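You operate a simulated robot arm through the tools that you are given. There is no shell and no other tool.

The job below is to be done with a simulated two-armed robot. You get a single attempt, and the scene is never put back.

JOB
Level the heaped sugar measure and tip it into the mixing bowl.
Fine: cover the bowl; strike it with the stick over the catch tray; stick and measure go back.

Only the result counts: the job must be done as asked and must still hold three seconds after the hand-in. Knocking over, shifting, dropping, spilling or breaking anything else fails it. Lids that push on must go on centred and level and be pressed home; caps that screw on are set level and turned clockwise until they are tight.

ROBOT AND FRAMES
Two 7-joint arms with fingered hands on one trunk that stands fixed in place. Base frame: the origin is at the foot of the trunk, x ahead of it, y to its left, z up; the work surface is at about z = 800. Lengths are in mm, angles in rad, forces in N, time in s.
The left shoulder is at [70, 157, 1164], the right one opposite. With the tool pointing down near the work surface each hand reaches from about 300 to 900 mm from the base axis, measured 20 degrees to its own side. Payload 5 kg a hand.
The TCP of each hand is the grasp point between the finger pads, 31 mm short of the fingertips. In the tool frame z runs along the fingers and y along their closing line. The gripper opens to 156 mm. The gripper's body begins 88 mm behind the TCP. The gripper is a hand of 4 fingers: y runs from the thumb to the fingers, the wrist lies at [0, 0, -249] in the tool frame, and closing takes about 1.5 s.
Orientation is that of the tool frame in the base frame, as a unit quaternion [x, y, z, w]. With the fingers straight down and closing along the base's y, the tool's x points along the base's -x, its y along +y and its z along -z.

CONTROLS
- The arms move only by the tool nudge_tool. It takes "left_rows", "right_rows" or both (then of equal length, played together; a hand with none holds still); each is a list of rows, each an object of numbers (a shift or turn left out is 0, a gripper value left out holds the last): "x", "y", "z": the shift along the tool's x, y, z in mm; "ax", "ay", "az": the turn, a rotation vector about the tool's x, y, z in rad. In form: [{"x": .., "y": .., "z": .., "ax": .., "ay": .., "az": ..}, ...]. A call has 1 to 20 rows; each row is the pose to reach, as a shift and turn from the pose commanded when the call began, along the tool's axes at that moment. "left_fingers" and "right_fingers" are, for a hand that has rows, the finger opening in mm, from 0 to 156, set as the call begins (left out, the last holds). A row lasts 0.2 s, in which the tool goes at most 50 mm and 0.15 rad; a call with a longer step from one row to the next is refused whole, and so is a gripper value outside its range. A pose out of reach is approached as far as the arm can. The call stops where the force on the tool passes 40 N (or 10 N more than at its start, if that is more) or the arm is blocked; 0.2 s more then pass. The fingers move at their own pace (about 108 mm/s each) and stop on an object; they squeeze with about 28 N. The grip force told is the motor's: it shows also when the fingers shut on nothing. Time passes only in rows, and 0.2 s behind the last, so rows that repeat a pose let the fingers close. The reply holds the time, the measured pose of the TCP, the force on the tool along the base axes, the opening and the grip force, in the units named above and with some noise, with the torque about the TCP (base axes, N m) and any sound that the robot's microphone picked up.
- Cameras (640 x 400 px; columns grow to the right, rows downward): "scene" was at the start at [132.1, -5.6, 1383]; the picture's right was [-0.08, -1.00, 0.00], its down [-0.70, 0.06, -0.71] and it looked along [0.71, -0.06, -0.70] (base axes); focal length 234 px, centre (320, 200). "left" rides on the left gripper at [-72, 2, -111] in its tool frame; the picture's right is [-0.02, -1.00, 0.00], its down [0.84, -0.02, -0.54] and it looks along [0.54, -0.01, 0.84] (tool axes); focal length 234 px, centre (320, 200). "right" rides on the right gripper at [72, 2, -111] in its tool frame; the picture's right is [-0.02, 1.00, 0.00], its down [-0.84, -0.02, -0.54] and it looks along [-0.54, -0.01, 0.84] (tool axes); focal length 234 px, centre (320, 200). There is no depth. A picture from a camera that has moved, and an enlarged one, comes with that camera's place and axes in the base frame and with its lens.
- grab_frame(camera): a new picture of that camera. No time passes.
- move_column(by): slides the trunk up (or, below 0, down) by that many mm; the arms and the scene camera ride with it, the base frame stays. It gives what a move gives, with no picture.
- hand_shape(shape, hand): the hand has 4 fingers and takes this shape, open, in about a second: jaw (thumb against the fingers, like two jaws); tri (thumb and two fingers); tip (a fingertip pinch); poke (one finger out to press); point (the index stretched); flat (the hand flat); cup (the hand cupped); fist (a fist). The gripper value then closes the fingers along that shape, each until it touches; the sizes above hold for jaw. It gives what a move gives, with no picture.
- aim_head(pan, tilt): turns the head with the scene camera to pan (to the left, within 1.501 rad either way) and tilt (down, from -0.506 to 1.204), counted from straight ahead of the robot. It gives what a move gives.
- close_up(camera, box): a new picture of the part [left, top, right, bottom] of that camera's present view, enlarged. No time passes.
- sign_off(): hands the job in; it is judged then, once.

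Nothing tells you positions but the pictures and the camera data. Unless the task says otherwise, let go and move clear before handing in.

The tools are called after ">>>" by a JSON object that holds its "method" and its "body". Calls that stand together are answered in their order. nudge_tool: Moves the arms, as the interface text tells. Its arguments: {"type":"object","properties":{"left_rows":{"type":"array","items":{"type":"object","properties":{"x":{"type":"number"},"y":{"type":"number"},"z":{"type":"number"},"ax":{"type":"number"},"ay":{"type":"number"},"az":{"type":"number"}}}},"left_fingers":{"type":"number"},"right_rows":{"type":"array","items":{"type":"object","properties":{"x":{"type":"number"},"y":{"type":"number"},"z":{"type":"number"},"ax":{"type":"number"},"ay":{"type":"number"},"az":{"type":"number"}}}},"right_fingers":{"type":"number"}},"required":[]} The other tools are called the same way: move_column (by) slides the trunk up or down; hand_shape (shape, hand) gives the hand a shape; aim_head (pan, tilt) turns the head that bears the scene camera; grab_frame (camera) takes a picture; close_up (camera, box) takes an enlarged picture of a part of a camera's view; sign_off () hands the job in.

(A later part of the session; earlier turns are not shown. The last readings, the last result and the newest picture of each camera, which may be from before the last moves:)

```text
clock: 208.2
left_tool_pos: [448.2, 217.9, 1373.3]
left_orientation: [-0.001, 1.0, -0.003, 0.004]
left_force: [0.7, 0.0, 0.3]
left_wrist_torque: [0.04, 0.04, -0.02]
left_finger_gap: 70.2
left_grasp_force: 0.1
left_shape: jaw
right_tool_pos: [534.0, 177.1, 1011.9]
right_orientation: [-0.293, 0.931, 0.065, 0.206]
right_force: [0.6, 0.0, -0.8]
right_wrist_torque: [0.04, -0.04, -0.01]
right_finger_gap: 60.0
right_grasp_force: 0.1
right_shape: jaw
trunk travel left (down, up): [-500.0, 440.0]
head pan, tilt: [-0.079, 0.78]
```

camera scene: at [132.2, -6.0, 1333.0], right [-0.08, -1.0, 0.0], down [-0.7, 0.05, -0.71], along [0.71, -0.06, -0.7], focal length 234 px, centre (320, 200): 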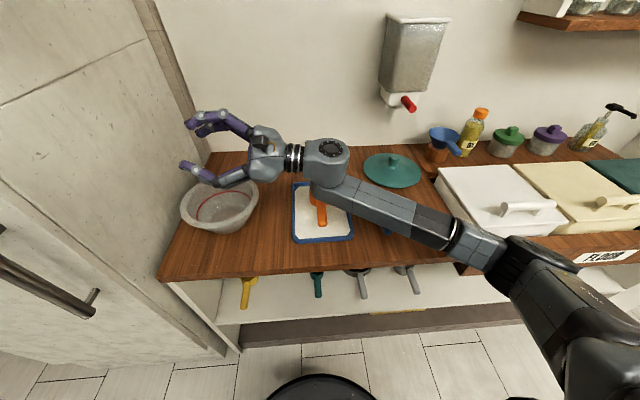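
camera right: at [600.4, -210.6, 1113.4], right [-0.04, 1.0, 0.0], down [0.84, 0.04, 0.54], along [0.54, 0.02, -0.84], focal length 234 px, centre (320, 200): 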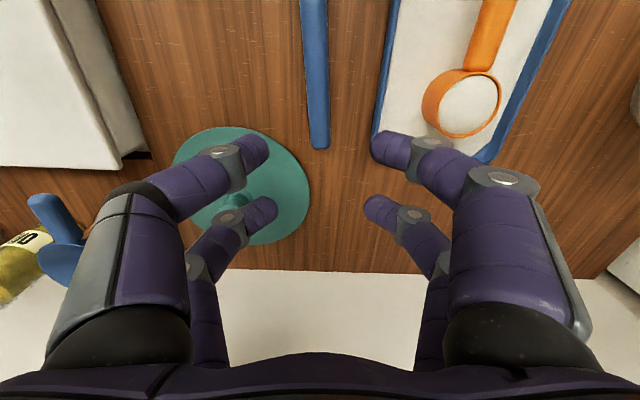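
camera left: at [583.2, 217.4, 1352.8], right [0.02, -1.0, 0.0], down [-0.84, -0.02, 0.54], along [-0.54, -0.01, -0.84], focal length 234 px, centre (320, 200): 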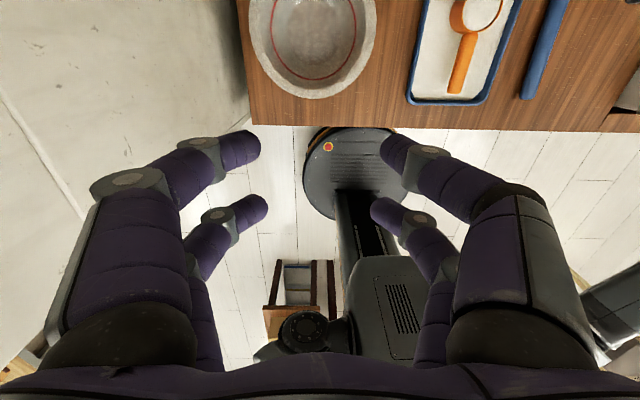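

Rehearsal is done. I'll swing back and hover over the handle, which now sits about (+7, +9) mm from where it started.

>>> {"method": "nudge_tool", "body": {"right_rows": [{"x": 8.17, "y": -16.7, "z": -2.72, "ax": 0.0215, "az": 0.0461}, {"x": 16.3, "y": -33.4, "z": -5.4, "ax": 0.0431, "az": 0.0923}, {"x": 24.5, "y": -50.1, "z": -8.2, "ax": 0.0646, "az": 0.1384}, {"x": 32.7, "y": -66.8, "z": -10.9, "ax": 0.0862, "az": 0.1845}, {"x": 40.9, "y": -83.5, "z": -13.6, "ax": 0.1077, "az": 0.2307}, {"x": 49, "y": -100.2, "z": -16.3, "ax": 0.1293, "az": 0.2768}, {"x": 57.2, "y": -116.9, "z": -19, "ax": 0.1508, "az": 0.3229}, {"x": 65.4, "y": -133.6, "z": -21.7, "ax": 0.1723, "az": 0.3691}, {"x": 73.6, "y": -150.3, "z": -24.5, "ax": 0.1939, "az": 0.4152}, {"x": 81.7, "y": -167, "z": -27.2, "ax": 0.2154, "az": 0.4613}, {"x": 89.9, "y": -183.7, "z": -29.9, "ax": 0.237, "az": 0.5075}, {"x": 98.1, "y": -200.4, "z": -32.6, "ax": 0.2585, "az": 0.5536}, {"x": 98.1, "y": -200.4, "z": -32.6, "ax": 0.2585, "az": 0.5536}, {"x": 98.1, "y": -200.4, "z": -32.6, "ax": 0.2585, "az": 0.5536}]}}

>>> {"method": "nudge_tool", "body": {"right_rows": [{"x": 5, "z": 10.6}, {"x": 12, "z": 26}, {"x": 19, "z": 41}, {"x": 26, "z": 56}, {"x": 32, "z": 69}, {"x": 36, "z": 77}, {"x": 38, "z": 81.5}, {"x": 38, "z": 81.5}, {"x": 38, "z": 81.5}]}}

>>> {"method": "grab_frame", "body": {"camera": "right"}}

>>> {"method": "grab_frame", "body": {"camera": "scene"}}

```text
clock: 211.2
left_tool_pos: [447.7, 219.7, 1372.9]
left_orientation: [0.0, 1.0, -0.002, 0.004]
left_force: [-0.4, -0.2, 0.4]
left_wrist_torque: [0.01, 0.03, -0.01]
left_finger_gap: 70.5
left_grasp_force: 0.1
left_shape: jaw
right_tool_pos: [564.8, -45.4, 999.8]
right_orientation: [0.001, 0.976, 0.001, 0.216]
right_force: [0.0, -0.3, 0.6]
right_wrist_torque: [-0.01, 0.0, -0.03]
right_finger_gap: 60.0
right_grasp_force: 0.2
right_shape: jaw
trunk travel left (down, up): [-500.0, 440.0]
head pan, tilt: [-0.079, 0.78]
```

```text
clock: 213.2
left_tool_pos: [448.3, 218.7, 1372.4]
left_orientation: [-0.001, 1.0, -0.004, 0.003]
left_force: [0.2, 0.0, -0.3]
left_wrist_torque: [0.0, -0.02, 0.0]
left_finger_gap: 70.3
left_grasp_force: 0.0
left_shape: jaw
right_tool_pos: [564.4, -45.1, 908.9]
right_orientation: [0.0, 0.976, 0.001, 0.216]
right_force: [0.1, 0.2, 1.0]
right_wrist_torque: [0.02, 0.0, 0.01]
right_finger_gap: 60.1
right_grasp_force: 0.0
right_shape: jaw
trunk travel left (down, up): [-500.0, 440.0]
head pan, tilt: [-0.079, 0.78]
```

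```text
taken
camera right: at [452.9, -44.0, 980.0], right [0.02, 1.0, 0.01], down [0.53, -0.02, 0.85], along [0.85, -0.01, -0.53], focal length 234 px, centre (320, 200)
```

right: 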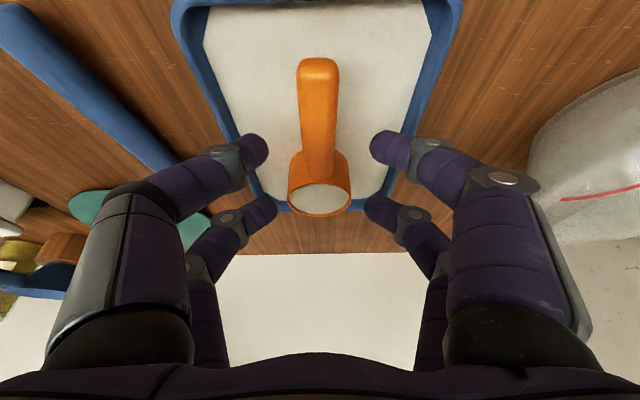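

```text
taken
camera scene: at [132.1, -6.2, 1333.0], right [-0.08, -1.0, 0.0], down [-0.7, 0.06, -0.71], along [0.71, -0.06, -0.7], focal length 234 px, centre (320, 200)
```

scene: 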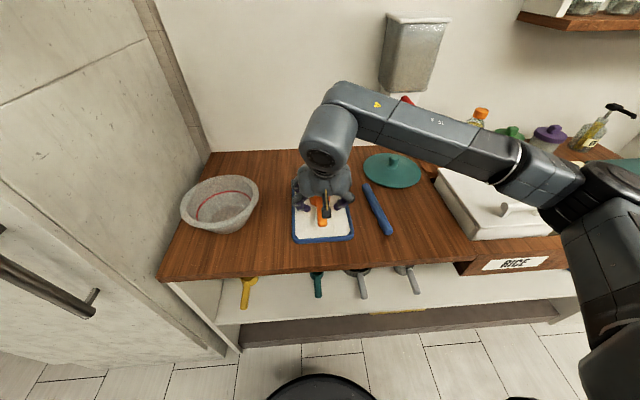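

The handle runs from about (520, -45) to (612, -48), centred between the finger pairs. I'll align the heading by 2° and descend to grasp height.

>>> {"method": "nudge_tool", "body": {"right_rows": [{"x": 3, "y": 0, "z": 5.4, "ax": 0.002, "az": 0.004}, {"x": 7, "y": -0.2, "z": 12.5, "ax": 0.005, "az": 0.01}, {"x": 11, "y": -0.3, "z": 19.7, "ax": 0.008, "az": 0.016}, {"x": 15, "y": -0.5, "z": 26.8, "ax": 0.011, "az": 0.022}, {"x": 19, "y": -0.5, "z": 34, "ax": 0.0144, "az": 0.028}, {"x": 22, "y": -0.5, "z": 39.4, "ax": 0.0144, "az": 0.0308}, {"x": 24, "y": -0.5, "z": 43, "ax": 0.0144, "az": 0.0308}, {"x": 24, "y": -0.5, "z": 43, "ax": 0.0144, "az": 0.0308}, {"x": 24, "y": -0.5, "z": 43, "ax": 0.0144, "az": 0.0308}]}}

>>> {"method": "grab_frame", "body": {"camera": "right"}}

>>> {"method": "close_up", "body": {"camera": "scene", "box": [280, 150, 370, 250]}}

```text
clock: 215.2
left_tool_pos: [448.8, 220.0, 1372.9]
left_orientation: [-0.001, 1.0, -0.002, 0.003]
left_force: [0.0, -0.4, -0.4]
left_wrist_torque: [-0.02, 0.0, -0.02]
left_finger_gap: 70.4
left_grasp_force: 0.0
left_shape: jaw
right_tool_pos: [560.9, -46.1, 860.2]
right_orientation: [0.017, 0.976, -0.004, 0.216]
right_force: [-0.1, 0.2, 0.0]
right_wrist_torque: [-0.01, -0.01, 0.0]
right_finger_gap: 60.0
right_grasp_force: 0.0
right_shape: jaw
trunk travel left (down, up): [-500.0, 440.0]
head pan, tilt: [-0.079, 0.78]
```

```text
taken
camera right: at [449.6, -40.7, 931.3], right [0.06, 1.0, 0.01], down [0.53, -0.04, 0.85], along [0.85, -0.04, -0.53], focal length 234 px, centre (320, 200)
```

right: 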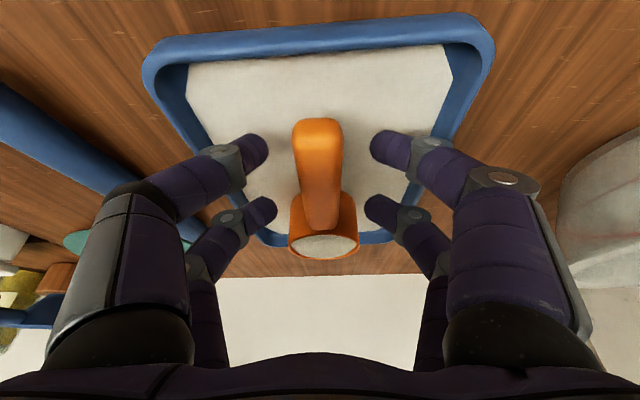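

```text
4.00 times, centred on (325, 200) of scene
camera zoom: at [132.1, -6.2, 1333.0], right [-0.08, -1.0, 0.0], down [-0.7, 0.06, -0.71], along [0.71, -0.06, -0.7], focal length 935 px, centre (300, 200)
```

zoom: 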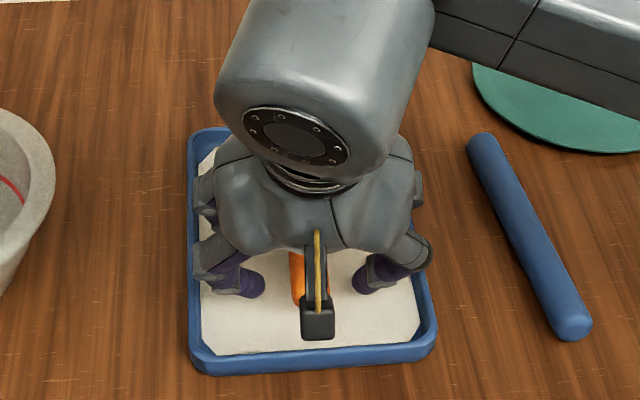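

>>> {"method": "nudge_tool", "body": {"right_rows": [{"x": 0.9, "z": 1.8}, {"x": 1.7, "z": 3.6}, {"x": 2.5, "z": 5.4}, {"x": 2.5, "z": 5.4}, {"x": 2.5, "z": 5.4}]}}

>>> {"method": "nudge_tool", "body": {"right_rows": [{"z": 0}, {"z": 0}, {"z": 0}, {"z": 0}, {"z": 0}, {"z": 0}, {"z": 0}, {"z": 0}, {"z": 0}], "right_fingers": 5}}

>>> {"method": "grab_frame", "body": {"camera": "right"}}

```text
clock: 216.4
left_tool_pos: [448.9, 220.2, 1372.8]
left_orientation: [-0.001, 1.0, -0.003, 0.003]
left_force: [0.3, 0.0, 0.6]
left_wrist_torque: [-0.02, -0.03, 0.0]
left_finger_gap: 70.4
left_grasp_force: 0.0
left_shape: jaw
right_tool_pos: [561.9, -46.4, 855.4]
right_orientation: [0.017, 0.976, -0.004, 0.216]
right_force: [0.2, 1.3, 0.3]
right_wrist_torque: [0.01, 0.01, 0.0]
right_finger_gap: 60.0
right_grasp_force: 0.1
right_shape: jaw
trunk travel left (down, up): [-500.0, 440.0]
head pan, tilt: [-0.079, 0.78]
```

```text
clock: 218.4
left_tool_pos: [448.1, 219.3, 1373.2]
left_orientation: [-0.001, 1.0, -0.002, 0.003]
left_force: [-0.1, -0.1, -1.2]
left_wrist_torque: [0.03, 0.01, -0.01]
left_finger_gap: 70.4
left_grasp_force: 0.1
left_shape: jaw
right_tool_pos: [561.3, -46.4, 856.7]
right_orientation: [0.017, 0.976, -0.003, 0.216]
right_force: [2.0, -0.6, 4.5]
right_wrist_torque: [-0.08, -0.67, 0.05]
right_finger_gap: 15.5
right_grasp_force: 27.7
right_shape: jaw
trunk travel left (down, up): [-500.0, 440.0]
head pan, tilt: [-0.079, 0.78]
```

```text
taken
camera right: at [449.6, -40.8, 925.6], right [0.06, 1.0, 0.01], down [0.53, -0.04, 0.85], along [0.85, -0.04, -0.53], focal length 234 px, centre (320, 200)
```

right: 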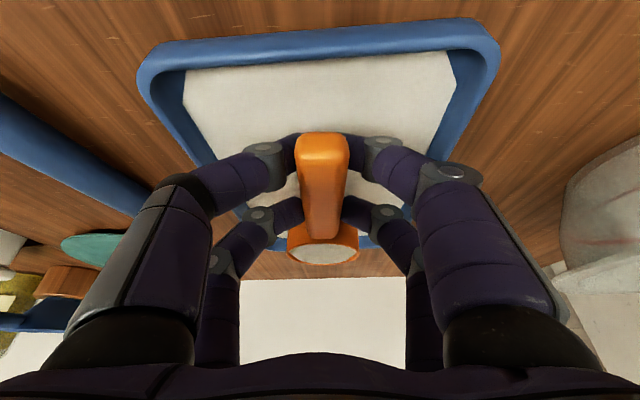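

The handle is gripped at 28 N. I'll lift very gently and check that the measure comes up level.

>>> {"method": "nudge_tool", "body": {"right_rows": [{"x": -0.4, "z": -0.9}, {"x": -0.8, "z": -1.8}, {"x": -1.7, "z": -3.6}, {"x": -2.5, "z": -5.4}, {"x": -3.4, "z": -7.2}, {"x": -4.2, "z": -9.1}, {"x": -4.2, "z": -9.1}, {"x": -4.2, "z": -9.1}]}}

>>> {"method": "grab_frame", "body": {"camera": "right"}}

>>> {"method": "close_up", "body": {"camera": "scene", "box": [280, 150, 370, 250]}}

```text
clock: 220.2
left_tool_pos: [447.8, 218.7, 1373.6]
left_orientation: [-0.001, 1.0, -0.002, 0.003]
left_force: [0.2, 0.0, 0.3]
left_wrist_torque: [-0.03, 0.0, 0.0]
left_finger_gap: 70.5
left_grasp_force: 0.0
left_shape: jaw
right_tool_pos: [560.8, -45.7, 864.6]
right_orientation: [0.018, 0.976, -0.004, 0.217]
right_force: [1.4, 0.6, 1.4]
right_wrist_torque: [-0.03, -0.37, 0.03]
right_finger_gap: 14.6
right_grasp_force: 28.1
right_shape: jaw
trunk travel left (down, up): [-500.0, 440.0]
head pan, tilt: [-0.079, 0.78]
```

```text
taken
camera right: at [449.6, -40.6, 935.5], right [0.06, 1.0, 0.01], down [0.53, -0.04, 0.85], along [0.85, -0.04, -0.53], focal length 234 px, centre (320, 200)
```

right: 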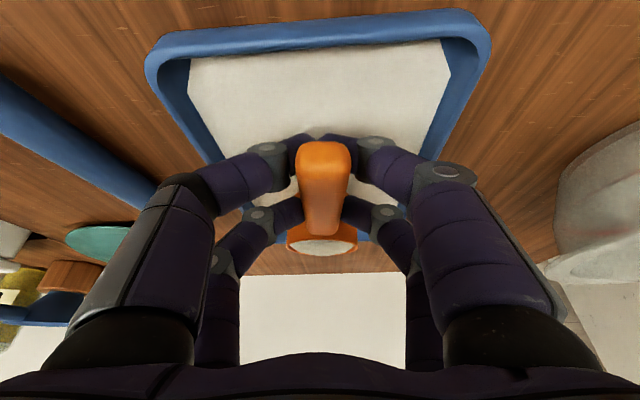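

```text
4.00 times, centred on (325, 200) of scene
camera zoom: at [132.0, -6.1, 1333.1], right [-0.08, -1.0, 0.0], down [-0.7, 0.06, -0.71], along [0.71, -0.06, -0.7], focal length 935 px, centre (300, 200)
```

zoom: 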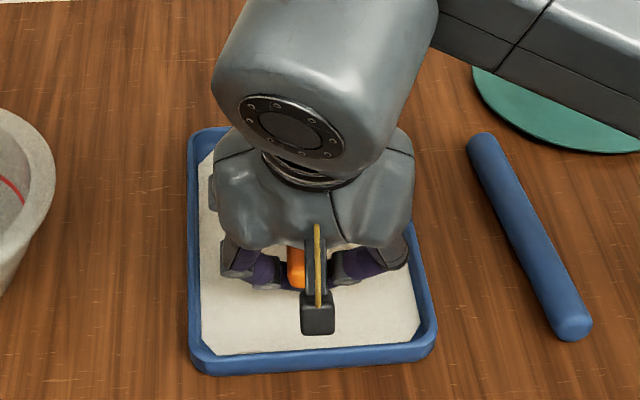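

There's still some upward force (1.4 N), so the cup's front may be touching the tray as the measure tips slightly nose-down in the grip. I'll lift a little more and look again.

>>> {"method": "nudge_tool", "body": {"right_rows": [{"x": -0.8, "z": -1.8}, {"x": -1.7, "z": -3.6}, {"x": -2.5, "z": -5.4}, {"x": -3.4, "z": -7.2}, {"x": -4.2, "z": -9.1}, {"x": -4.2, "z": -9.1}, {"x": -4.2, "z": -9.1}]}}

>>> {"method": "grab_frame", "body": {"camera": "right"}}

>>> {"method": "grab_frame", "body": {"camera": "scene"}}

>>> {"method": "grab_frame", "body": {"camera": "left"}}

```text
clock: 221.8
left_tool_pos: [447.6, 218.6, 1371.7]
left_orientation: [-0.001, 1.0, -0.003, 0.004]
left_force: [-0.2, -0.6, 0.1]
left_wrist_torque: [0.0, -0.01, -0.02]
left_finger_gap: 70.6
left_grasp_force: 0.0
left_shape: jaw
right_tool_pos: [561.4, -47.0, 875.7]
right_orientation: [0.017, 0.976, -0.004, 0.216]
right_force: [0.4, -0.3, -2.5]
right_wrist_torque: [-0.03, 0.15, -0.02]
right_finger_gap: 14.2
right_grasp_force: 27.7
right_shape: jaw
trunk travel left (down, up): [-500.0, 440.0]
head pan, tilt: [-0.079, 0.78]
```

```text
taken
camera right: at [449.7, -40.4, 945.2], right [0.06, 1.0, 0.01], down [0.53, -0.04, 0.85], along [0.85, -0.04, -0.53], focal length 234 px, centre (320, 200)
```

right: 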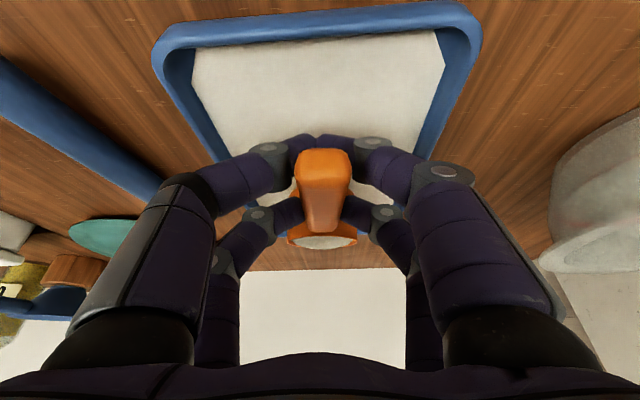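

```text
taken
camera scene: at [132.3, -6.2, 1333.0], right [-0.08, -1.0, 0.0], down [-0.7, 0.06, -0.71], along [0.71, -0.06, -0.7], focal length 234 px, centre (320, 200)
```

scene: 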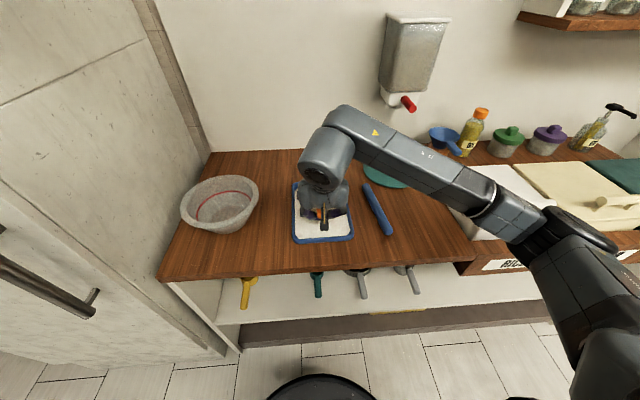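

```text
taken
camera left: at [520.5, 221.9, 1483.5], right [0.03, -1.0, 0.01], down [-0.84, -0.02, 0.54], along [-0.54, -0.02, -0.84], focal length 234 px, centre (320, 200)
```

left: 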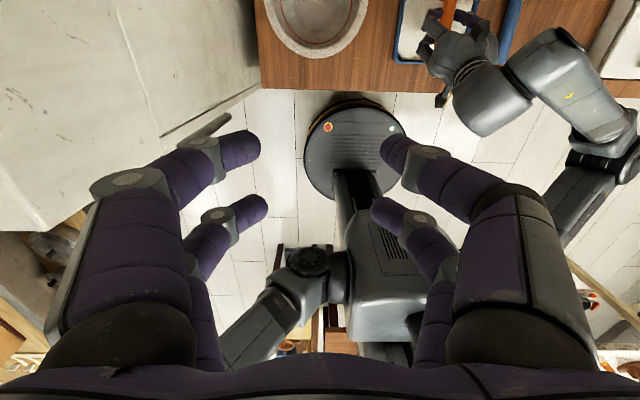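

The measure now hangs free, with about 1.8 N of weight on the grip. I'll check how far it tilts.

>>> {"method": "close_up", "body": {"camera": "right", "box": [260, 120, 390, 270]}}

>>> {"method": "close_up", "body": {"camera": "scene", "box": [285, 170, 365, 250]}}

```text
2.67 times, centred on (325, 195) of right
camera zoom: at [449.7, -40.4, 945.2], right [0.06, 1.0, 0.01], down [0.53, -0.04, 0.85], along [0.85, -0.04, -0.53], focal length 624 px, centre (307, 213)
```

zoom: 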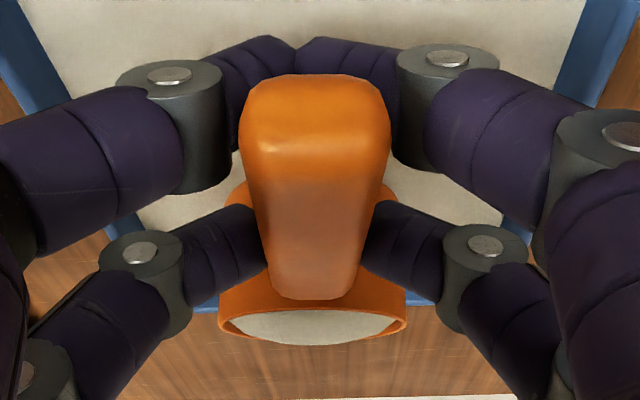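

```text
5.00 times, centred on (325, 210) of scene
camera zoom: at [132.3, -6.2, 1333.0], right [-0.08, -1.0, 0.0], down [-0.7, 0.06, -0.71], along [0.71, -0.06, -0.7], focal length 1168 px, centre (295, 150)
```

zoom: 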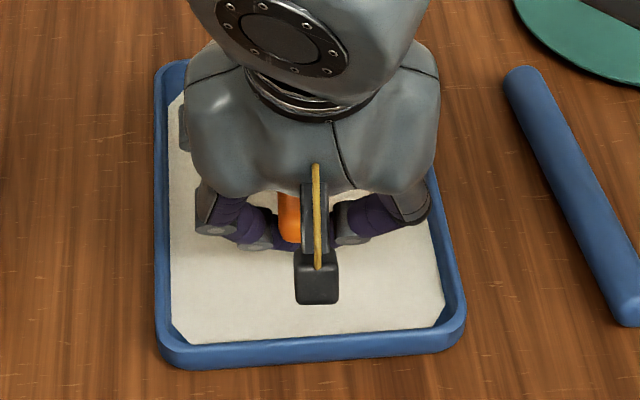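

The rear finger pair has closed under the handle's end, so the front pair alone holds it and the cup sits about 9° nose-down. I'll hold for a second to see whether the grip is stable.

>>> {"method": "nudge_tool", "body": {"right_rows": [{"z": 0}, {"z": 0}, {"z": 0}, {"z": 0}, {"z": 0}, {"z": 0}]}}

>>> {"method": "close_up", "body": {"camera": "right", "box": [260, 120, 390, 270]}}

```text
clock: 223.2
left_tool_pos: [448.8, 219.4, 1372.7]
left_orientation: [-0.001, 1.0, -0.003, 0.003]
left_force: [-0.1, -0.5, -0.4]
left_wrist_torque: [-0.01, -0.01, -0.01]
left_finger_gap: 70.5
left_grasp_force: 0.0
left_shape: jaw
right_tool_pos: [561.8, -47.4, 875.8]
right_orientation: [0.017, 0.976, -0.005, 0.216]
right_force: [-0.4, -0.2, -2.0]
right_wrist_torque: [-0.02, 0.12, -0.01]
right_finger_gap: 14.0
right_grasp_force: 27.5
right_shape: jaw
trunk travel left (down, up): [-500.0, 440.0]
head pan, tilt: [-0.079, 0.78]
```

```text
2.67 times, centred on (325, 195) of right
camera zoom: at [449.8, -40.5, 945.2], right [0.06, 1.0, 0.01], down [0.53, -0.04, 0.85], along [0.85, -0.04, -0.53], focal length 624 px, centre (307, 213)
```

zoom: 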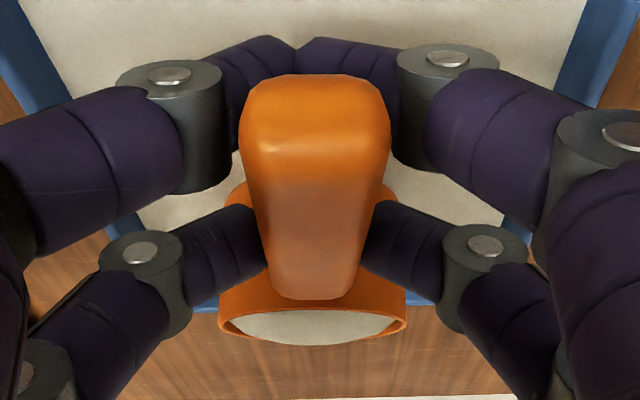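

The grip is stable. I'll pitch the hand up about 11° so the cup is level again, and then lift further.

>>> {"method": "nudge_tool", "body": {"right_rows": [{"x": -2, "z": -4.5, "ay": -0.05}, {"x": -4, "z": -9, "ay": -0.1}, {"x": -6, "z": -13.5, "ay": -0.15}, {"x": -8.5, "z": -18, "ay": -0.2}, {"x": -8.5, "z": -18, "ay": -0.2}, {"x": -8.5, "z": -18, "ay": -0.2}, {"x": -8.5, "z": -18, "ay": -0.2}]}}

>>> {"method": "close_up", "body": {"camera": "right", "box": [260, 120, 390, 270]}}

>>> {"method": "close_up", "body": {"camera": "scene", "box": [285, 170, 365, 250]}}

```text
clock: 224.8
left_tool_pos: [449.2, 219.1, 1373.3]
left_orientation: [-0.001, 1.0, -0.003, 0.004]
left_force: [-0.2, 0.2, 0.2]
left_wrist_torque: [0.0, -0.02, 0.02]
left_finger_gap: 70.4
left_grasp_force: 0.1
left_shape: jaw
right_tool_pos: [561.2, -47.0, 895.7]
right_orientation: [0.017, 0.95, -0.006, 0.313]
right_force: [-0.2, 0.4, -2.4]
right_wrist_torque: [0.02, 0.15, 0.0]
right_finger_gap: 13.8
right_grasp_force: 28.3
right_shape: jaw
trunk travel left (down, up): [-500.0, 440.0]
head pan, tilt: [-0.079, 0.78]
```

```text
2.67 times, centred on (325, 195) of right
camera zoom: at [438.1, -40.5, 941.3], right [0.05, 1.0, 0.01], down [0.35, -0.03, 0.94], along [0.93, -0.05, -0.35], focal length 624 px, centre (307, 213)
```

zoom: 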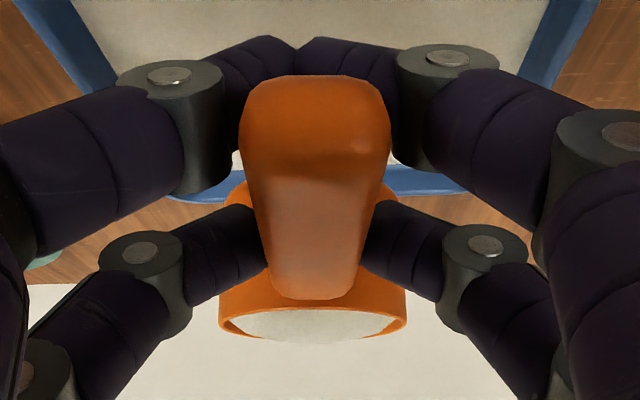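

```text
5.00 times, centred on (325, 210) of scene
camera zoom: at [132.3, -6.2, 1333.0], right [-0.08, -1.0, 0.0], down [-0.7, 0.06, -0.71], along [0.71, -0.06, -0.7], focal length 1168 px, centre (295, 150)
```

zoom: 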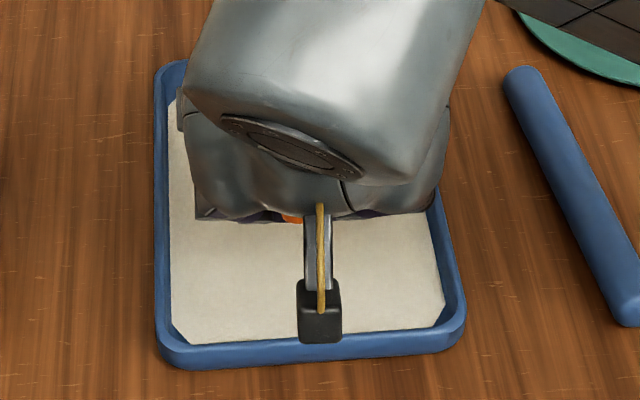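

The cup is level again and the sugar undisturbed. I'll lift it to carrying height.

>>> {"method": "nudge_tool", "body": {"right_rows": [{"x": -2.4, "z": -3.2}, {"x": -6, "z": -8}, {"x": -11.3, "z": -15.3}, {"x": -17.3, "z": -23.3}, {"x": -23.2, "z": -31.4}, {"x": -29.2, "z": -39.4}, {"x": -35.1, "z": -47.4}, {"x": -41.1, "z": -55.5}, {"x": -47, "z": -63.5}, {"x": -52.4, "z": -70.8}, {"x": -57, "z": -77}, {"x": -60.7, "z": -82}, {"x": -62.5, "z": -84.4}, {"x": -62.5, "z": -84.4}, {"x": -62.5, "z": -84.4}, {"x": -62.5, "z": -84.4}]}}

>>> {"method": "close_up", "body": {"camera": "right", "box": [260, 120, 390, 270]}}

>>> {"method": "grab_frame", "body": {"camera": "scene"}}

```text
clock: 228.2
left_tool_pos: [449.6, 219.8, 1372.6]
left_orientation: [-0.001, 1.0, -0.003, 0.004]
left_force: [0.6, 0.4, -0.9]
left_wrist_torque: [0.0, 0.03, -0.01]
left_finger_gap: 70.5
left_grasp_force: 0.2
left_shape: jaw
right_tool_pos: [562.1, -45.8, 999.5]
right_orientation: [0.016, 0.95, -0.005, 0.312]
right_force: [0.4, -0.4, -2.2]
right_wrist_torque: [0.02, 0.12, 0.03]
right_finger_gap: 13.8
right_grasp_force: 28.2
right_shape: jaw
trunk travel left (down, up): [-500.0, 440.0]
head pan, tilt: [-0.079, 0.78]
```

```text
2.67 times, centred on (325, 195) of right
camera zoom: at [438.2, -40.2, 1046.4], right [0.05, 1.0, 0.01], down [0.35, -0.03, 0.94], along [0.93, -0.05, -0.35], focal length 624 px, centre (307, 213)
```

zoom: 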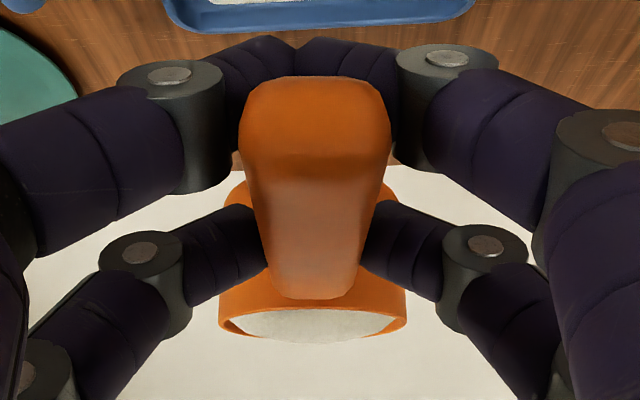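

```text
taken
camera scene: at [132.3, -6.2, 1333.0], right [-0.08, -1.0, 0.0], down [-0.7, 0.06, -0.71], along [0.71, -0.06, -0.7], focal length 234 px, centre (320, 200)
```

scene: 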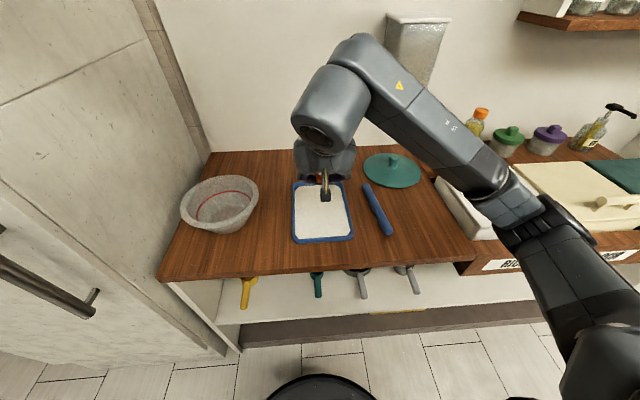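

The hold hasn't moved in the grip. I'll carry the cup left over the bowl, turning 37° about the vertical.

>>> {"method": "nudge_tool", "body": {"right_rows": [{"x": 0.5, "y": 5.5, "z": -0.7, "ax": -0.0095, "az": -0.0128}, {"x": 1.4, "y": 15, "z": -1.9, "ax": -0.0258, "az": -0.0349}, {"x": 2.7, "y": 28, "z": -3.5, "ax": -0.0481, "az": -0.065}, {"x": 4, "y": 43, "z": -5.4, "ax": -0.0739, "az": -0.0999}, {"x": 5.5, "y": 58.5, "z": -7.3, "ax": -0.1005, "az": -0.1359}, {"x": 6.9, "y": 74, "z": -9.3, "ax": -0.1271, "az": -0.1719}, {"x": 8.4, "y": 89.5, "z": -11.2, "ax": -0.1537, "az": -0.2079}, {"x": 9.8, "y": 105, "z": -13.1, "ax": -0.1803, "az": -0.2439}, {"x": 11.3, "y": 120.5, "z": -15.1, "ax": -0.207, "az": -0.2799}, {"x": 12.7, "y": 136, "z": -17, "ax": -0.2336, "az": -0.3159}, {"x": 14.2, "y": 151.5, "z": -19, "ax": -0.2602, "az": -0.3519}, {"x": 15.7, "y": 167, "z": -20.9, "ax": -0.2868, "az": -0.3879}, {"x": 17.1, "y": 182, "z": -22.8, "ax": -0.3126, "az": -0.4228}, {"x": 18.4, "y": 196, "z": -24.5, "ax": -0.3366, "az": -0.4553}, {"x": 19.6, "y": 208.5, "z": -26.1, "ax": -0.3581, "az": -0.4843}, {"x": 20.5, "y": 218, "z": -27.3, "ax": -0.3744, "az": -0.5064}, {"x": 20.9, "y": 223, "z": -27.9, "ax": -0.383, "az": -0.518}, {"x": 20.9, "y": 223, "z": -27.9, "ax": -0.383, "az": -0.518}, {"x": 20.9, "y": 223, "z": -27.9, "ax": -0.383, "az": -0.518}, {"x": 20.9, "y": 223, "z": -27.9, "ax": -0.383, "az": -0.518}]}}

>>> {"method": "grab_frame", "body": {"camera": "scene"}}

>>> {"method": "grab_frame", "body": {"camera": "right"}}

>>> {"method": "grab_frame", "body": {"camera": "left"}}

```text
clock: 232.4
left_tool_pos: [447.6, 219.5, 1371.7]
left_orientation: [-0.001, 1.0, -0.003, 0.003]
left_force: [-0.2, -0.5, -0.1]
left_wrist_torque: [-0.02, -0.01, 0.0]
left_finger_gap: 70.6
left_grasp_force: 0.1
left_shape: jaw
right_tool_pos: [536.2, 178.9, 1011.1]
right_orientation: [-0.285, 0.906, 0.094, 0.298]
right_force: [0.2, 0.1, -2.9]
right_wrist_torque: [-0.09, 0.09, -0.01]
right_finger_gap: 13.6
right_grasp_force: 27.9
right_shape: jaw
trunk travel left (down, up): [-500.0, 440.0]
head pan, tilt: [-0.079, 0.78]
```

```text
taken
camera scene: at [132.3, -6.0, 1333.0], right [-0.08, -1.0, 0.0], down [-0.7, 0.05, -0.71], along [0.71, -0.06, -0.7], focal length 234 px, centre (320, 200)
```

scene: 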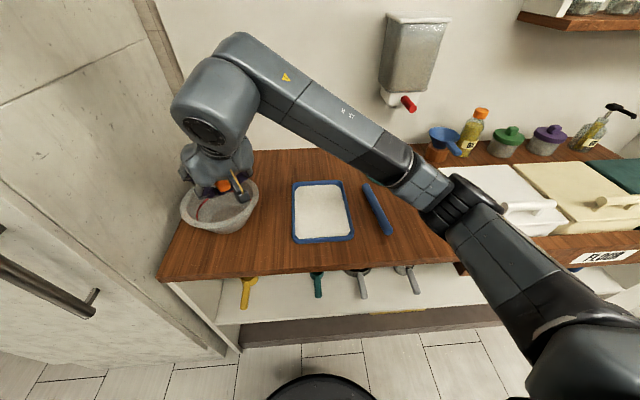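

```text
taken
camera right: at [433.8, 108.3, 1056.3], right [-0.56, 0.83, 0.01], down [0.3, 0.18, 0.94], along [0.77, 0.53, -0.35], focal length 234 px, centre (320, 200)
```

right: 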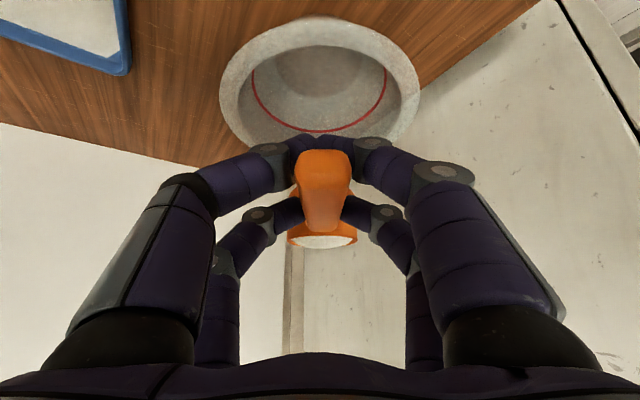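

```text
taken
camera left: at [520.5, 222.1, 1483.5], right [0.03, -1.0, 0.01], down [-0.84, -0.02, 0.54], along [-0.54, -0.02, -0.84], focal length 234 px, centre (320, 200)
```

left: 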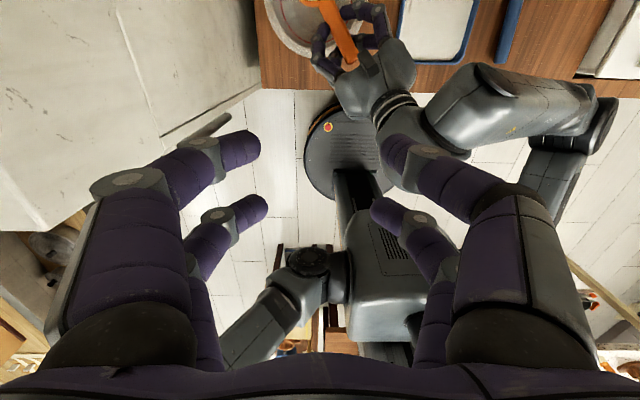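

The cup hangs over the bowl centre at about (610, 231, 1019). I'll start the pour with the first half of the tip.

>>> {"method": "nudge_tool", "body": {"right_rows": [{"x": -1.78, "y": 3.93, "z": -2.64, "ax": -0.0869, "ay": 0.0322, "az": 0.1064}, {"x": -4.04, "y": 7.41, "z": -5.55, "ax": -0.1737, "ay": 0.0644, "az": 0.2129}, {"x": -6.75, "y": 10.35, "z": -8.64, "ax": -0.2606, "ay": 0.0966, "az": 0.3193}, {"x": -9.84, "y": 12.71, "z": -11.87, "ax": -0.3474, "ay": 0.1288, "az": 0.4257}, {"x": -13.24, "y": 14.44, "z": -15.19, "ax": -0.4342, "ay": 0.161, "az": 0.5322}, {"x": -16.91, "y": 15.51, "z": -18.5, "ax": -0.5211, "ay": 0.1932, "az": 0.6386}, {"x": -20.77, "y": 15.89, "z": -21.77, "ax": -0.608, "ay": 0.2254, "az": 0.745}, {"x": -24.72, "y": 15.57, "z": -24.9, "ax": -0.6948, "ay": 0.2576, "az": 0.8515}]}}

>>> {"method": "close_up", "body": {"camera": "scene", "box": [150, 90, 310, 250]}}

```text
clock: 234.2
left_tool_pos: [448.0, 219.2, 1372.5]
left_orientation: [0.0, 1.0, -0.003, 0.004]
left_force: [-0.2, -0.8, -0.4]
left_wrist_torque: [0.03, 0.01, 0.02]
left_finger_gap: 70.8
left_grasp_force: 0.2
left_shape: jaw
right_tool_pos: [530.6, 192.4, 1044.4]
right_orientation: [0.016, 0.886, 0.464, 0.009]
right_force: [-0.3, 0.4, -1.6]
right_wrist_torque: [-0.05, 0.08, 0.04]
right_finger_gap: 13.8
right_grasp_force: 27.7
right_shape: jaw
trunk travel left (down, up): [-500.0, 440.0]
head pan, tilt: [-0.079, 0.78]
```

```text
2.50 times, centred on (230, 170) of scene
camera zoom: at [132.4, -6.5, 1333.0], right [-0.08, -1.0, 0.0], down [-0.7, 0.06, -0.71], along [0.71, -0.06, -0.7], focal length 584 px, centre (545, 275)
```

zoom: 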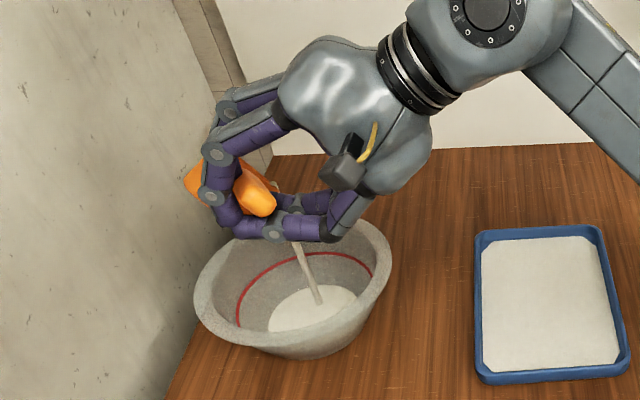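

Sugar is streaming into the bowl. I'll continue to the full tilt, slowly.

>>> {"method": "nudge_tool", "body": {"right_rows": [{"x": 0}, {"x": 0}, {"x": 0}, {"x": 0}, {"x": -1.78, "y": 3.93, "z": -2.64, "ax": -0.0869, "ay": 0.0322, "az": 0.1064}, {"x": -1.78, "y": 3.93, "z": -2.64, "ax": -0.0869, "ay": 0.0322, "az": 0.1064}, {"x": -4.04, "y": 7.41, "z": -5.55, "ax": -0.1737, "ay": 0.0644, "az": 0.2129}, {"x": -4.04, "y": 7.41, "z": -5.55, "ax": -0.1737, "ay": 0.0644, "az": 0.2129}, {"x": -6.75, "y": 10.35, "z": -8.64, "ax": -0.2606, "ay": 0.0966, "az": 0.3193}, {"x": -6.75, "y": 10.35, "z": -8.64, "ax": -0.2606, "ay": 0.0966, "az": 0.3193}, {"x": -9.84, "y": 12.71, "z": -11.87, "ax": -0.3474, "ay": 0.1288, "az": 0.4257}, {"x": -9.84, "y": 12.71, "z": -11.87, "ax": -0.3474, "ay": 0.1288, "az": 0.4257}]}}

>>> {"method": "close_up", "body": {"camera": "scene", "box": [150, 90, 310, 250]}}

```text
clock: 236.8
left_tool_pos: [448.0, 218.8, 1372.6]
left_orientation: [-0.001, 1.0, -0.003, 0.004]
left_force: [-0.3, -0.6, 0.9]
left_wrist_torque: [-0.04, 0.02, -0.01]
left_finger_gap: 70.5
left_grasp_force: 0.0
left_shape: jaw
right_tool_pos: [540.3, 191.7, 1063.8]
right_orientation: [0.169, 0.769, 0.6, -0.143]
right_force: [-1.0, 0.6, -1.2]
right_wrist_torque: [-0.03, 0.02, 0.02]
right_finger_gap: 13.8
right_grasp_force: 27.9
right_shape: jaw
trunk travel left (down, up): [-500.0, 440.0]
head pan, tilt: [-0.079, 0.78]
```

```text
2.50 times, centred on (230, 170) of scene
camera zoom: at [132.1, -5.8, 1333.1], right [-0.08, -1.0, 0.0], down [-0.7, 0.05, -0.71], along [0.71, -0.06, -0.7], focal length 584 px, centre (545, 275)
```

zoom: 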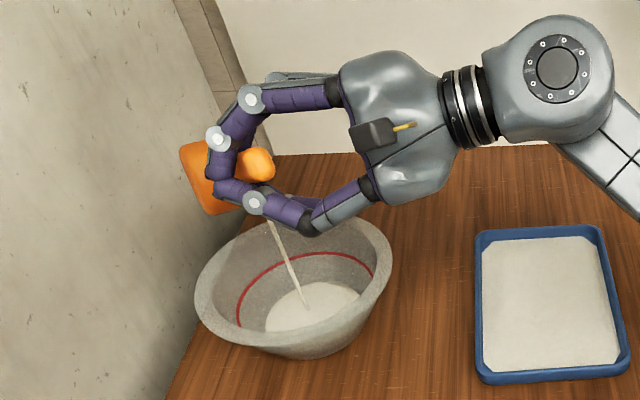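

Still streaming into the middle of the bowl. I'll finish the tilt and hold until it runs out.

>>> {"method": "nudge_tool", "body": {"right_rows": [{"x": -1.78, "y": 3.93, "z": -2.64, "ax": -0.0869, "ay": 0.0322, "az": 0.1064}, {"x": -1.78, "y": 3.93, "z": -2.64, "ax": -0.0869, "ay": 0.0322, "az": 0.1064}, {"x": -4.04, "y": 7.41, "z": -5.55, "ax": -0.1737, "ay": 0.0644, "az": 0.2129}, {"x": -4.04, "y": 7.41, "z": -5.55, "ax": -0.1737, "ay": 0.0644, "az": 0.2129}, {"x": -6.75, "y": 10.35, "z": -8.64, "ax": -0.2606, "ay": 0.0966, "az": 0.3193}, {"x": -9.84, "y": 12.71, "z": -11.87, "ax": -0.3474, "ay": 0.1288, "az": 0.4257}, {"x": -9.84, "y": 12.71, "z": -11.87, "ax": -0.3474, "ay": 0.1288, "az": 0.4257}, {"x": -9.84, "y": 12.71, "z": -11.87, "ax": -0.3474, "ay": 0.1288, "az": 0.4257}, {"x": -9.84, "y": 12.71, "z": -11.87, "ax": -0.3474, "ay": 0.1288, "az": 0.4257}, {"x": -9.84, "y": 12.71, "z": -11.87, "ax": -0.3474, "ay": 0.1288, "az": 0.4257}]}}

>>> {"method": "close_up", "body": {"camera": "scene", "box": [150, 90, 310, 250]}}

>>> {"method": "grab_frame", "body": {"camera": "right"}}

```text
clock: 239.0
left_tool_pos: [449.2, 218.9, 1372.9]
left_orientation: [0.0, 1.0, -0.003, 0.003]
left_force: [1.6, 0.1, 0.0]
left_wrist_torque: [-0.03, -0.01, 0.04]
left_finger_gap: 70.8
left_grasp_force: 0.0
left_shape: jaw
right_tool_pos: [555.3, 180.9, 1071.9]
right_orientation: [0.311, 0.591, 0.689, -0.282]
right_force: [-0.5, -0.7, -0.2]
right_wrist_torque: [0.0, 0.03, 0.02]
right_finger_gap: 14.0
right_grasp_force: 28.3
right_shape: jaw
trunk travel left (down, up): [-500.0, 440.0]
head pan, tilt: [-0.079, 0.78]
```

```text
2.50 times, centred on (230, 170) of scene
camera zoom: at [132.2, -6.1, 1333.0], right [-0.08, -1.0, 0.0], down [-0.7, 0.06, -0.71], along [0.71, -0.06, -0.7], focal length 584 px, centre (545, 275)
```

zoom: 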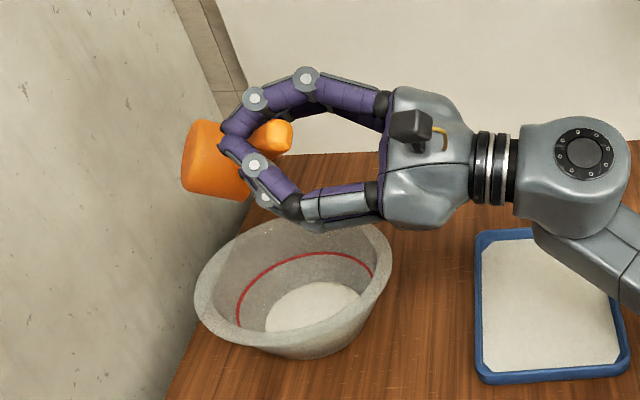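

```text
taken
camera right: at [499.6, 69.4, 1115.4], right [0.77, -0.14, 0.62], down [0.48, -0.52, -0.71], along [0.42, 0.84, -0.33], focal length 234 px, centre (320, 200)
```

right: 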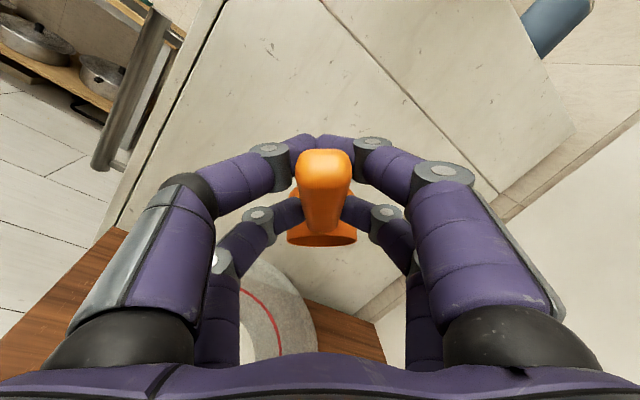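

The stream has ended. I'll check that the cup is empty and the counter around the bowl is clean.

>>> {"method": "close_up", "body": {"camera": "right", "box": [260, 120, 390, 270]}}

>>> {"method": "close_up", "body": {"camera": "scene", "box": [180, 160, 280, 250]}}

```text
2.67 times, centred on (325, 195) of right
camera zoom: at [499.6, 69.4, 1115.4], right [0.77, -0.14, 0.62], down [0.48, -0.52, -0.71], along [0.42, 0.84, -0.33], focal length 624 px, centre (307, 213)
```

zoom: 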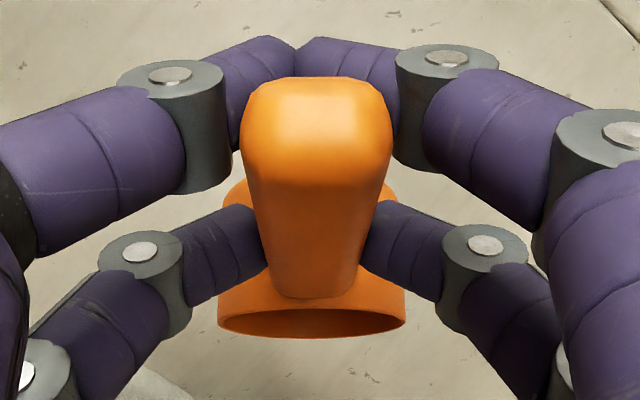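

```text
4.44 times, centred on (230, 205) of scene
camera zoom: at [132.2, -6.1, 1333.0], right [-0.08, -1.0, 0.0], down [-0.7, 0.06, -0.71], along [0.71, -0.06, -0.7], focal length 1039 px, centre (720, 178)
```

zoom: 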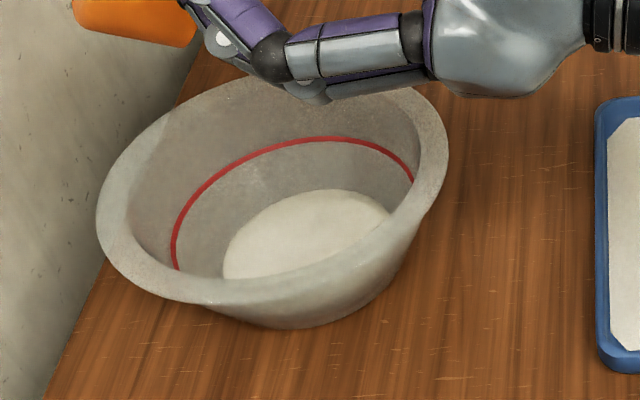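

The cup is empty, the sugar lies in the bowl, and the counter is clean. I'll rotate the measure back upright.

>>> {"method": "nudge_tool", "body": {"right_rows": [{"x": 0}, {"x": 0}, {"x": 1.26, "y": -4.31, "z": 2.34, "ax": 0.0869, "ay": -0.0322, "az": -0.1064}, {"x": 1.98, "y": -8.91, "z": 4.31, "ax": 0.1737, "ay": -0.0644, "az": -0.2129}, {"x": 2.13, "y": -13.71, "z": 5.9, "ax": 0.2606, "ay": -0.0966, "az": -0.3193}, {"x": 1.74, "y": -18.61, "z": 7.05, "ax": 0.3474, "ay": -0.1288, "az": -0.4257}, {"x": 0.78, "y": -23.54, "z": 7.75, "ax": 0.4342, "ay": -0.161, "az": -0.5322}, {"x": -0.71, "y": -28.37, "z": 8, "ax": 0.5211, "ay": -0.1932, "az": -0.6386}, {"x": -2.71, "y": -33.01, "z": 7.77, "ax": 0.608, "ay": -0.2254, "az": -0.745}, {"x": -5.16, "y": -37.37, "z": 7.08, "ax": 0.6948, "ay": -0.2576, "az": -0.8515}]}}

>>> {"method": "nudge_tool", "body": {"right_rows": [{"x": 1.26, "y": -4.31, "z": 2.34, "ax": 0.0869, "ay": -0.0322, "az": -0.1064}, {"x": 1.98, "y": -8.91, "z": 4.31, "ax": 0.1737, "ay": -0.0644, "az": -0.2129}, {"x": 2.13, "y": -13.71, "z": 5.9, "ax": 0.2606, "ay": -0.0966, "az": -0.3193}, {"x": 1.74, "y": -18.61, "z": 7.05, "ax": 0.3474, "ay": -0.1288, "az": -0.4257}, {"x": 0.78, "y": -23.54, "z": 7.75, "ax": 0.4342, "ay": -0.161, "az": -0.5322}, {"x": -0.71, "y": -28.37, "z": 8, "ax": 0.5211, "ay": -0.1932, "az": -0.6386}, {"x": -2.71, "y": -33.01, "z": 7.77, "ax": 0.608, "ay": -0.2254, "az": -0.745}, {"x": -5.16, "y": -37.37, "z": 7.08, "ax": 0.6948, "ay": -0.2576, "az": -0.8515}, {"x": -5.16, "y": -37.37, "z": 7.08, "ax": 0.6948, "ay": -0.2576, "az": -0.8515}]}}

>>> {"method": "close_up", "body": {"camera": "scene", "box": [270, 150, 430, 270]}}

```text
clock: 241.2
left_tool_pos: [447.1, 219.6, 1371.7]
left_orientation: [0.0, 1.0, -0.003, 0.004]
left_force: [0.0, 0.1, -0.4]
left_wrist_torque: [-0.04, -0.02, 0.03]
left_finger_gap: 70.6
left_grasp_force: 0.0
left_shape: jaw
right_tool_pos: [528.7, 193.0, 1043.1]
right_orientation: [0.016, 0.886, 0.463, 0.009]
right_force: [-0.2, 0.5, -0.6]
right_wrist_torque: [-0.02, 0.04, 0.04]
right_finger_gap: 13.9
right_grasp_force: 27.9
right_shape: jaw
trunk travel left (down, up): [-500.0, 440.0]
head pan, tilt: [-0.079, 0.78]
```

```text
clock: 243.2
left_tool_pos: [449.2, 219.1, 1373.3]
left_orientation: [-0.001, 1.0, -0.002, 0.003]
left_force: [1.1, 0.2, -0.7]
left_wrist_torque: [0.03, 0.04, 0.0]
left_finger_gap: 70.6
left_grasp_force: 0.0
left_shape: jaw
right_tool_pos: [536.0, 178.6, 1010.4]
right_orientation: [-0.286, 0.906, 0.094, 0.298]
right_force: [-0.4, -1.1, -0.7]
right_wrist_torque: [-0.04, 0.03, -0.03]
right_finger_gap: 13.8
right_grasp_force: 28.1
right_shape: jaw
trunk travel left (down, up): [-500.0, 440.0]
head pan, tilt: [-0.079, 0.78]
```

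```text
3.33 times, centred on (350, 210) of scene
camera zoom: at [132.3, -6.3, 1333.0], right [-0.08, -1.0, 0.0], down [-0.7, 0.06, -0.71], along [0.71, -0.06, -0.7], focal length 779 px, centre (220, 167)
```

zoom: 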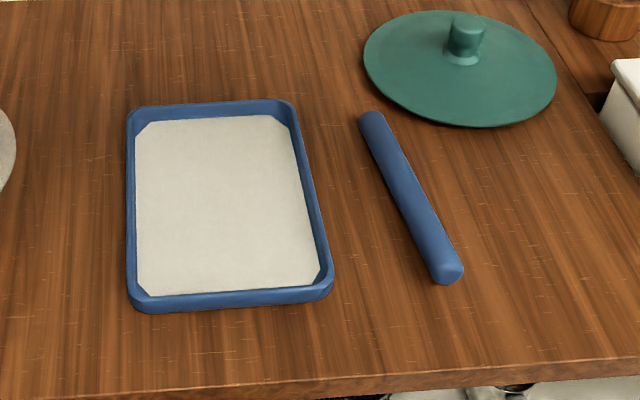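

Now I'll swing the empty measure back over the tray.

>>> {"method": "nudge_tool", "body": {"right_rows": [{"x": 3, "y": -6.4, "z": -1.8, "ax": 0.0123, "az": 0.0167}, {"x": 8.5, "y": -18, "z": -5.1, "ax": 0.0348, "az": 0.047}, {"x": 15.5, "y": -33, "z": -9.4, "ax": 0.0637, "az": 0.0861}, {"x": 23, "y": -49, "z": -14, "ax": 0.0945, "az": 0.1278}, {"x": 30.6, "y": -65.2, "z": -18.6, "ax": 0.1257, "az": 0.17}, {"x": 38.2, "y": -81.4, "z": -23.2, "ax": 0.1569, "az": 0.2122}, {"x": 45.8, "y": -97.6, "z": -27.8, "ax": 0.1881, "az": 0.2544}, {"x": 53.4, "y": -113.8, "z": -32.4, "ax": 0.2193, "az": 0.2967}, {"x": 61, "y": -130, "z": -37, "ax": 0.2506, "az": 0.3389}, {"x": 68.6, "y": -146, "z": -41.6, "ax": 0.2815, "az": 0.3806}, {"x": 76, "y": -162, "z": -46.1, "ax": 0.3123, "az": 0.4223}, {"x": 83, "y": -177, "z": -50.4, "ax": 0.3412, "az": 0.4614}, {"x": 89, "y": -189.5, "z": -54, "ax": 0.3653, "az": 0.494}, {"x": 92.5, "y": -197, "z": -56.1, "ax": 0.3797, "az": 0.5136}, {"x": 93.3, "y": -198.7, "z": -56.6, "ax": 0.383, "az": 0.518}, {"x": 93.3, "y": -198.7, "z": -56.6, "ax": 0.383, "az": 0.518}, {"x": 93.3, "y": -198.7, "z": -56.6, "ax": 0.383, "az": 0.518}]}}

>>> {"method": "close_up", "body": {"camera": "right", "box": [260, 120, 390, 270]}}

```text
clock: 246.8
left_tool_pos: [448.6, 218.9, 1372.2]
left_orientation: [-0.001, 1.0, -0.003, 0.003]
left_force: [-0.8, -0.7, -0.2]
left_wrist_torque: [-0.03, 0.03, 0.0]
left_finger_gap: 70.5
left_grasp_force: 0.0
left_shape: jaw
right_tool_pos: [560.3, -46.7, 998.8]
right_orientation: [0.016, 0.95, -0.005, 0.312]
right_force: [0.7, 0.1, -0.8]
right_wrist_torque: [0.01, 0.05, 0.03]
right_finger_gap: 13.6
right_grasp_force: 27.9
right_shape: jaw
trunk travel left (down, up): [-500.0, 440.0]
head pan, tilt: [-0.079, 0.78]
```

```text
2.67 times, centred on (325, 195) of right
camera zoom: at [437.1, -41.5, 1046.0], right [0.05, 1.0, 0.01], down [0.35, -0.03, 0.94], along [0.94, -0.05, -0.35], focal length 624 px, centre (307, 213)
```

zoom: 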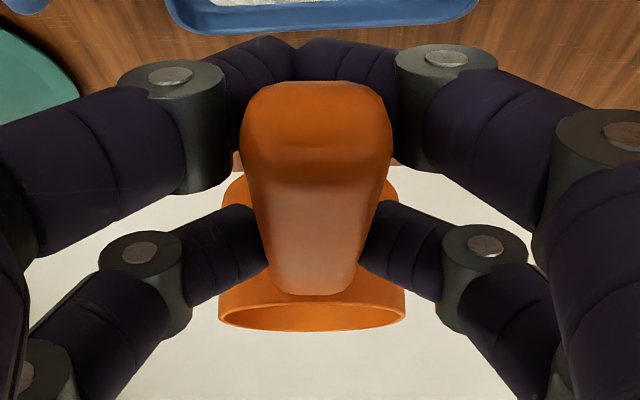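

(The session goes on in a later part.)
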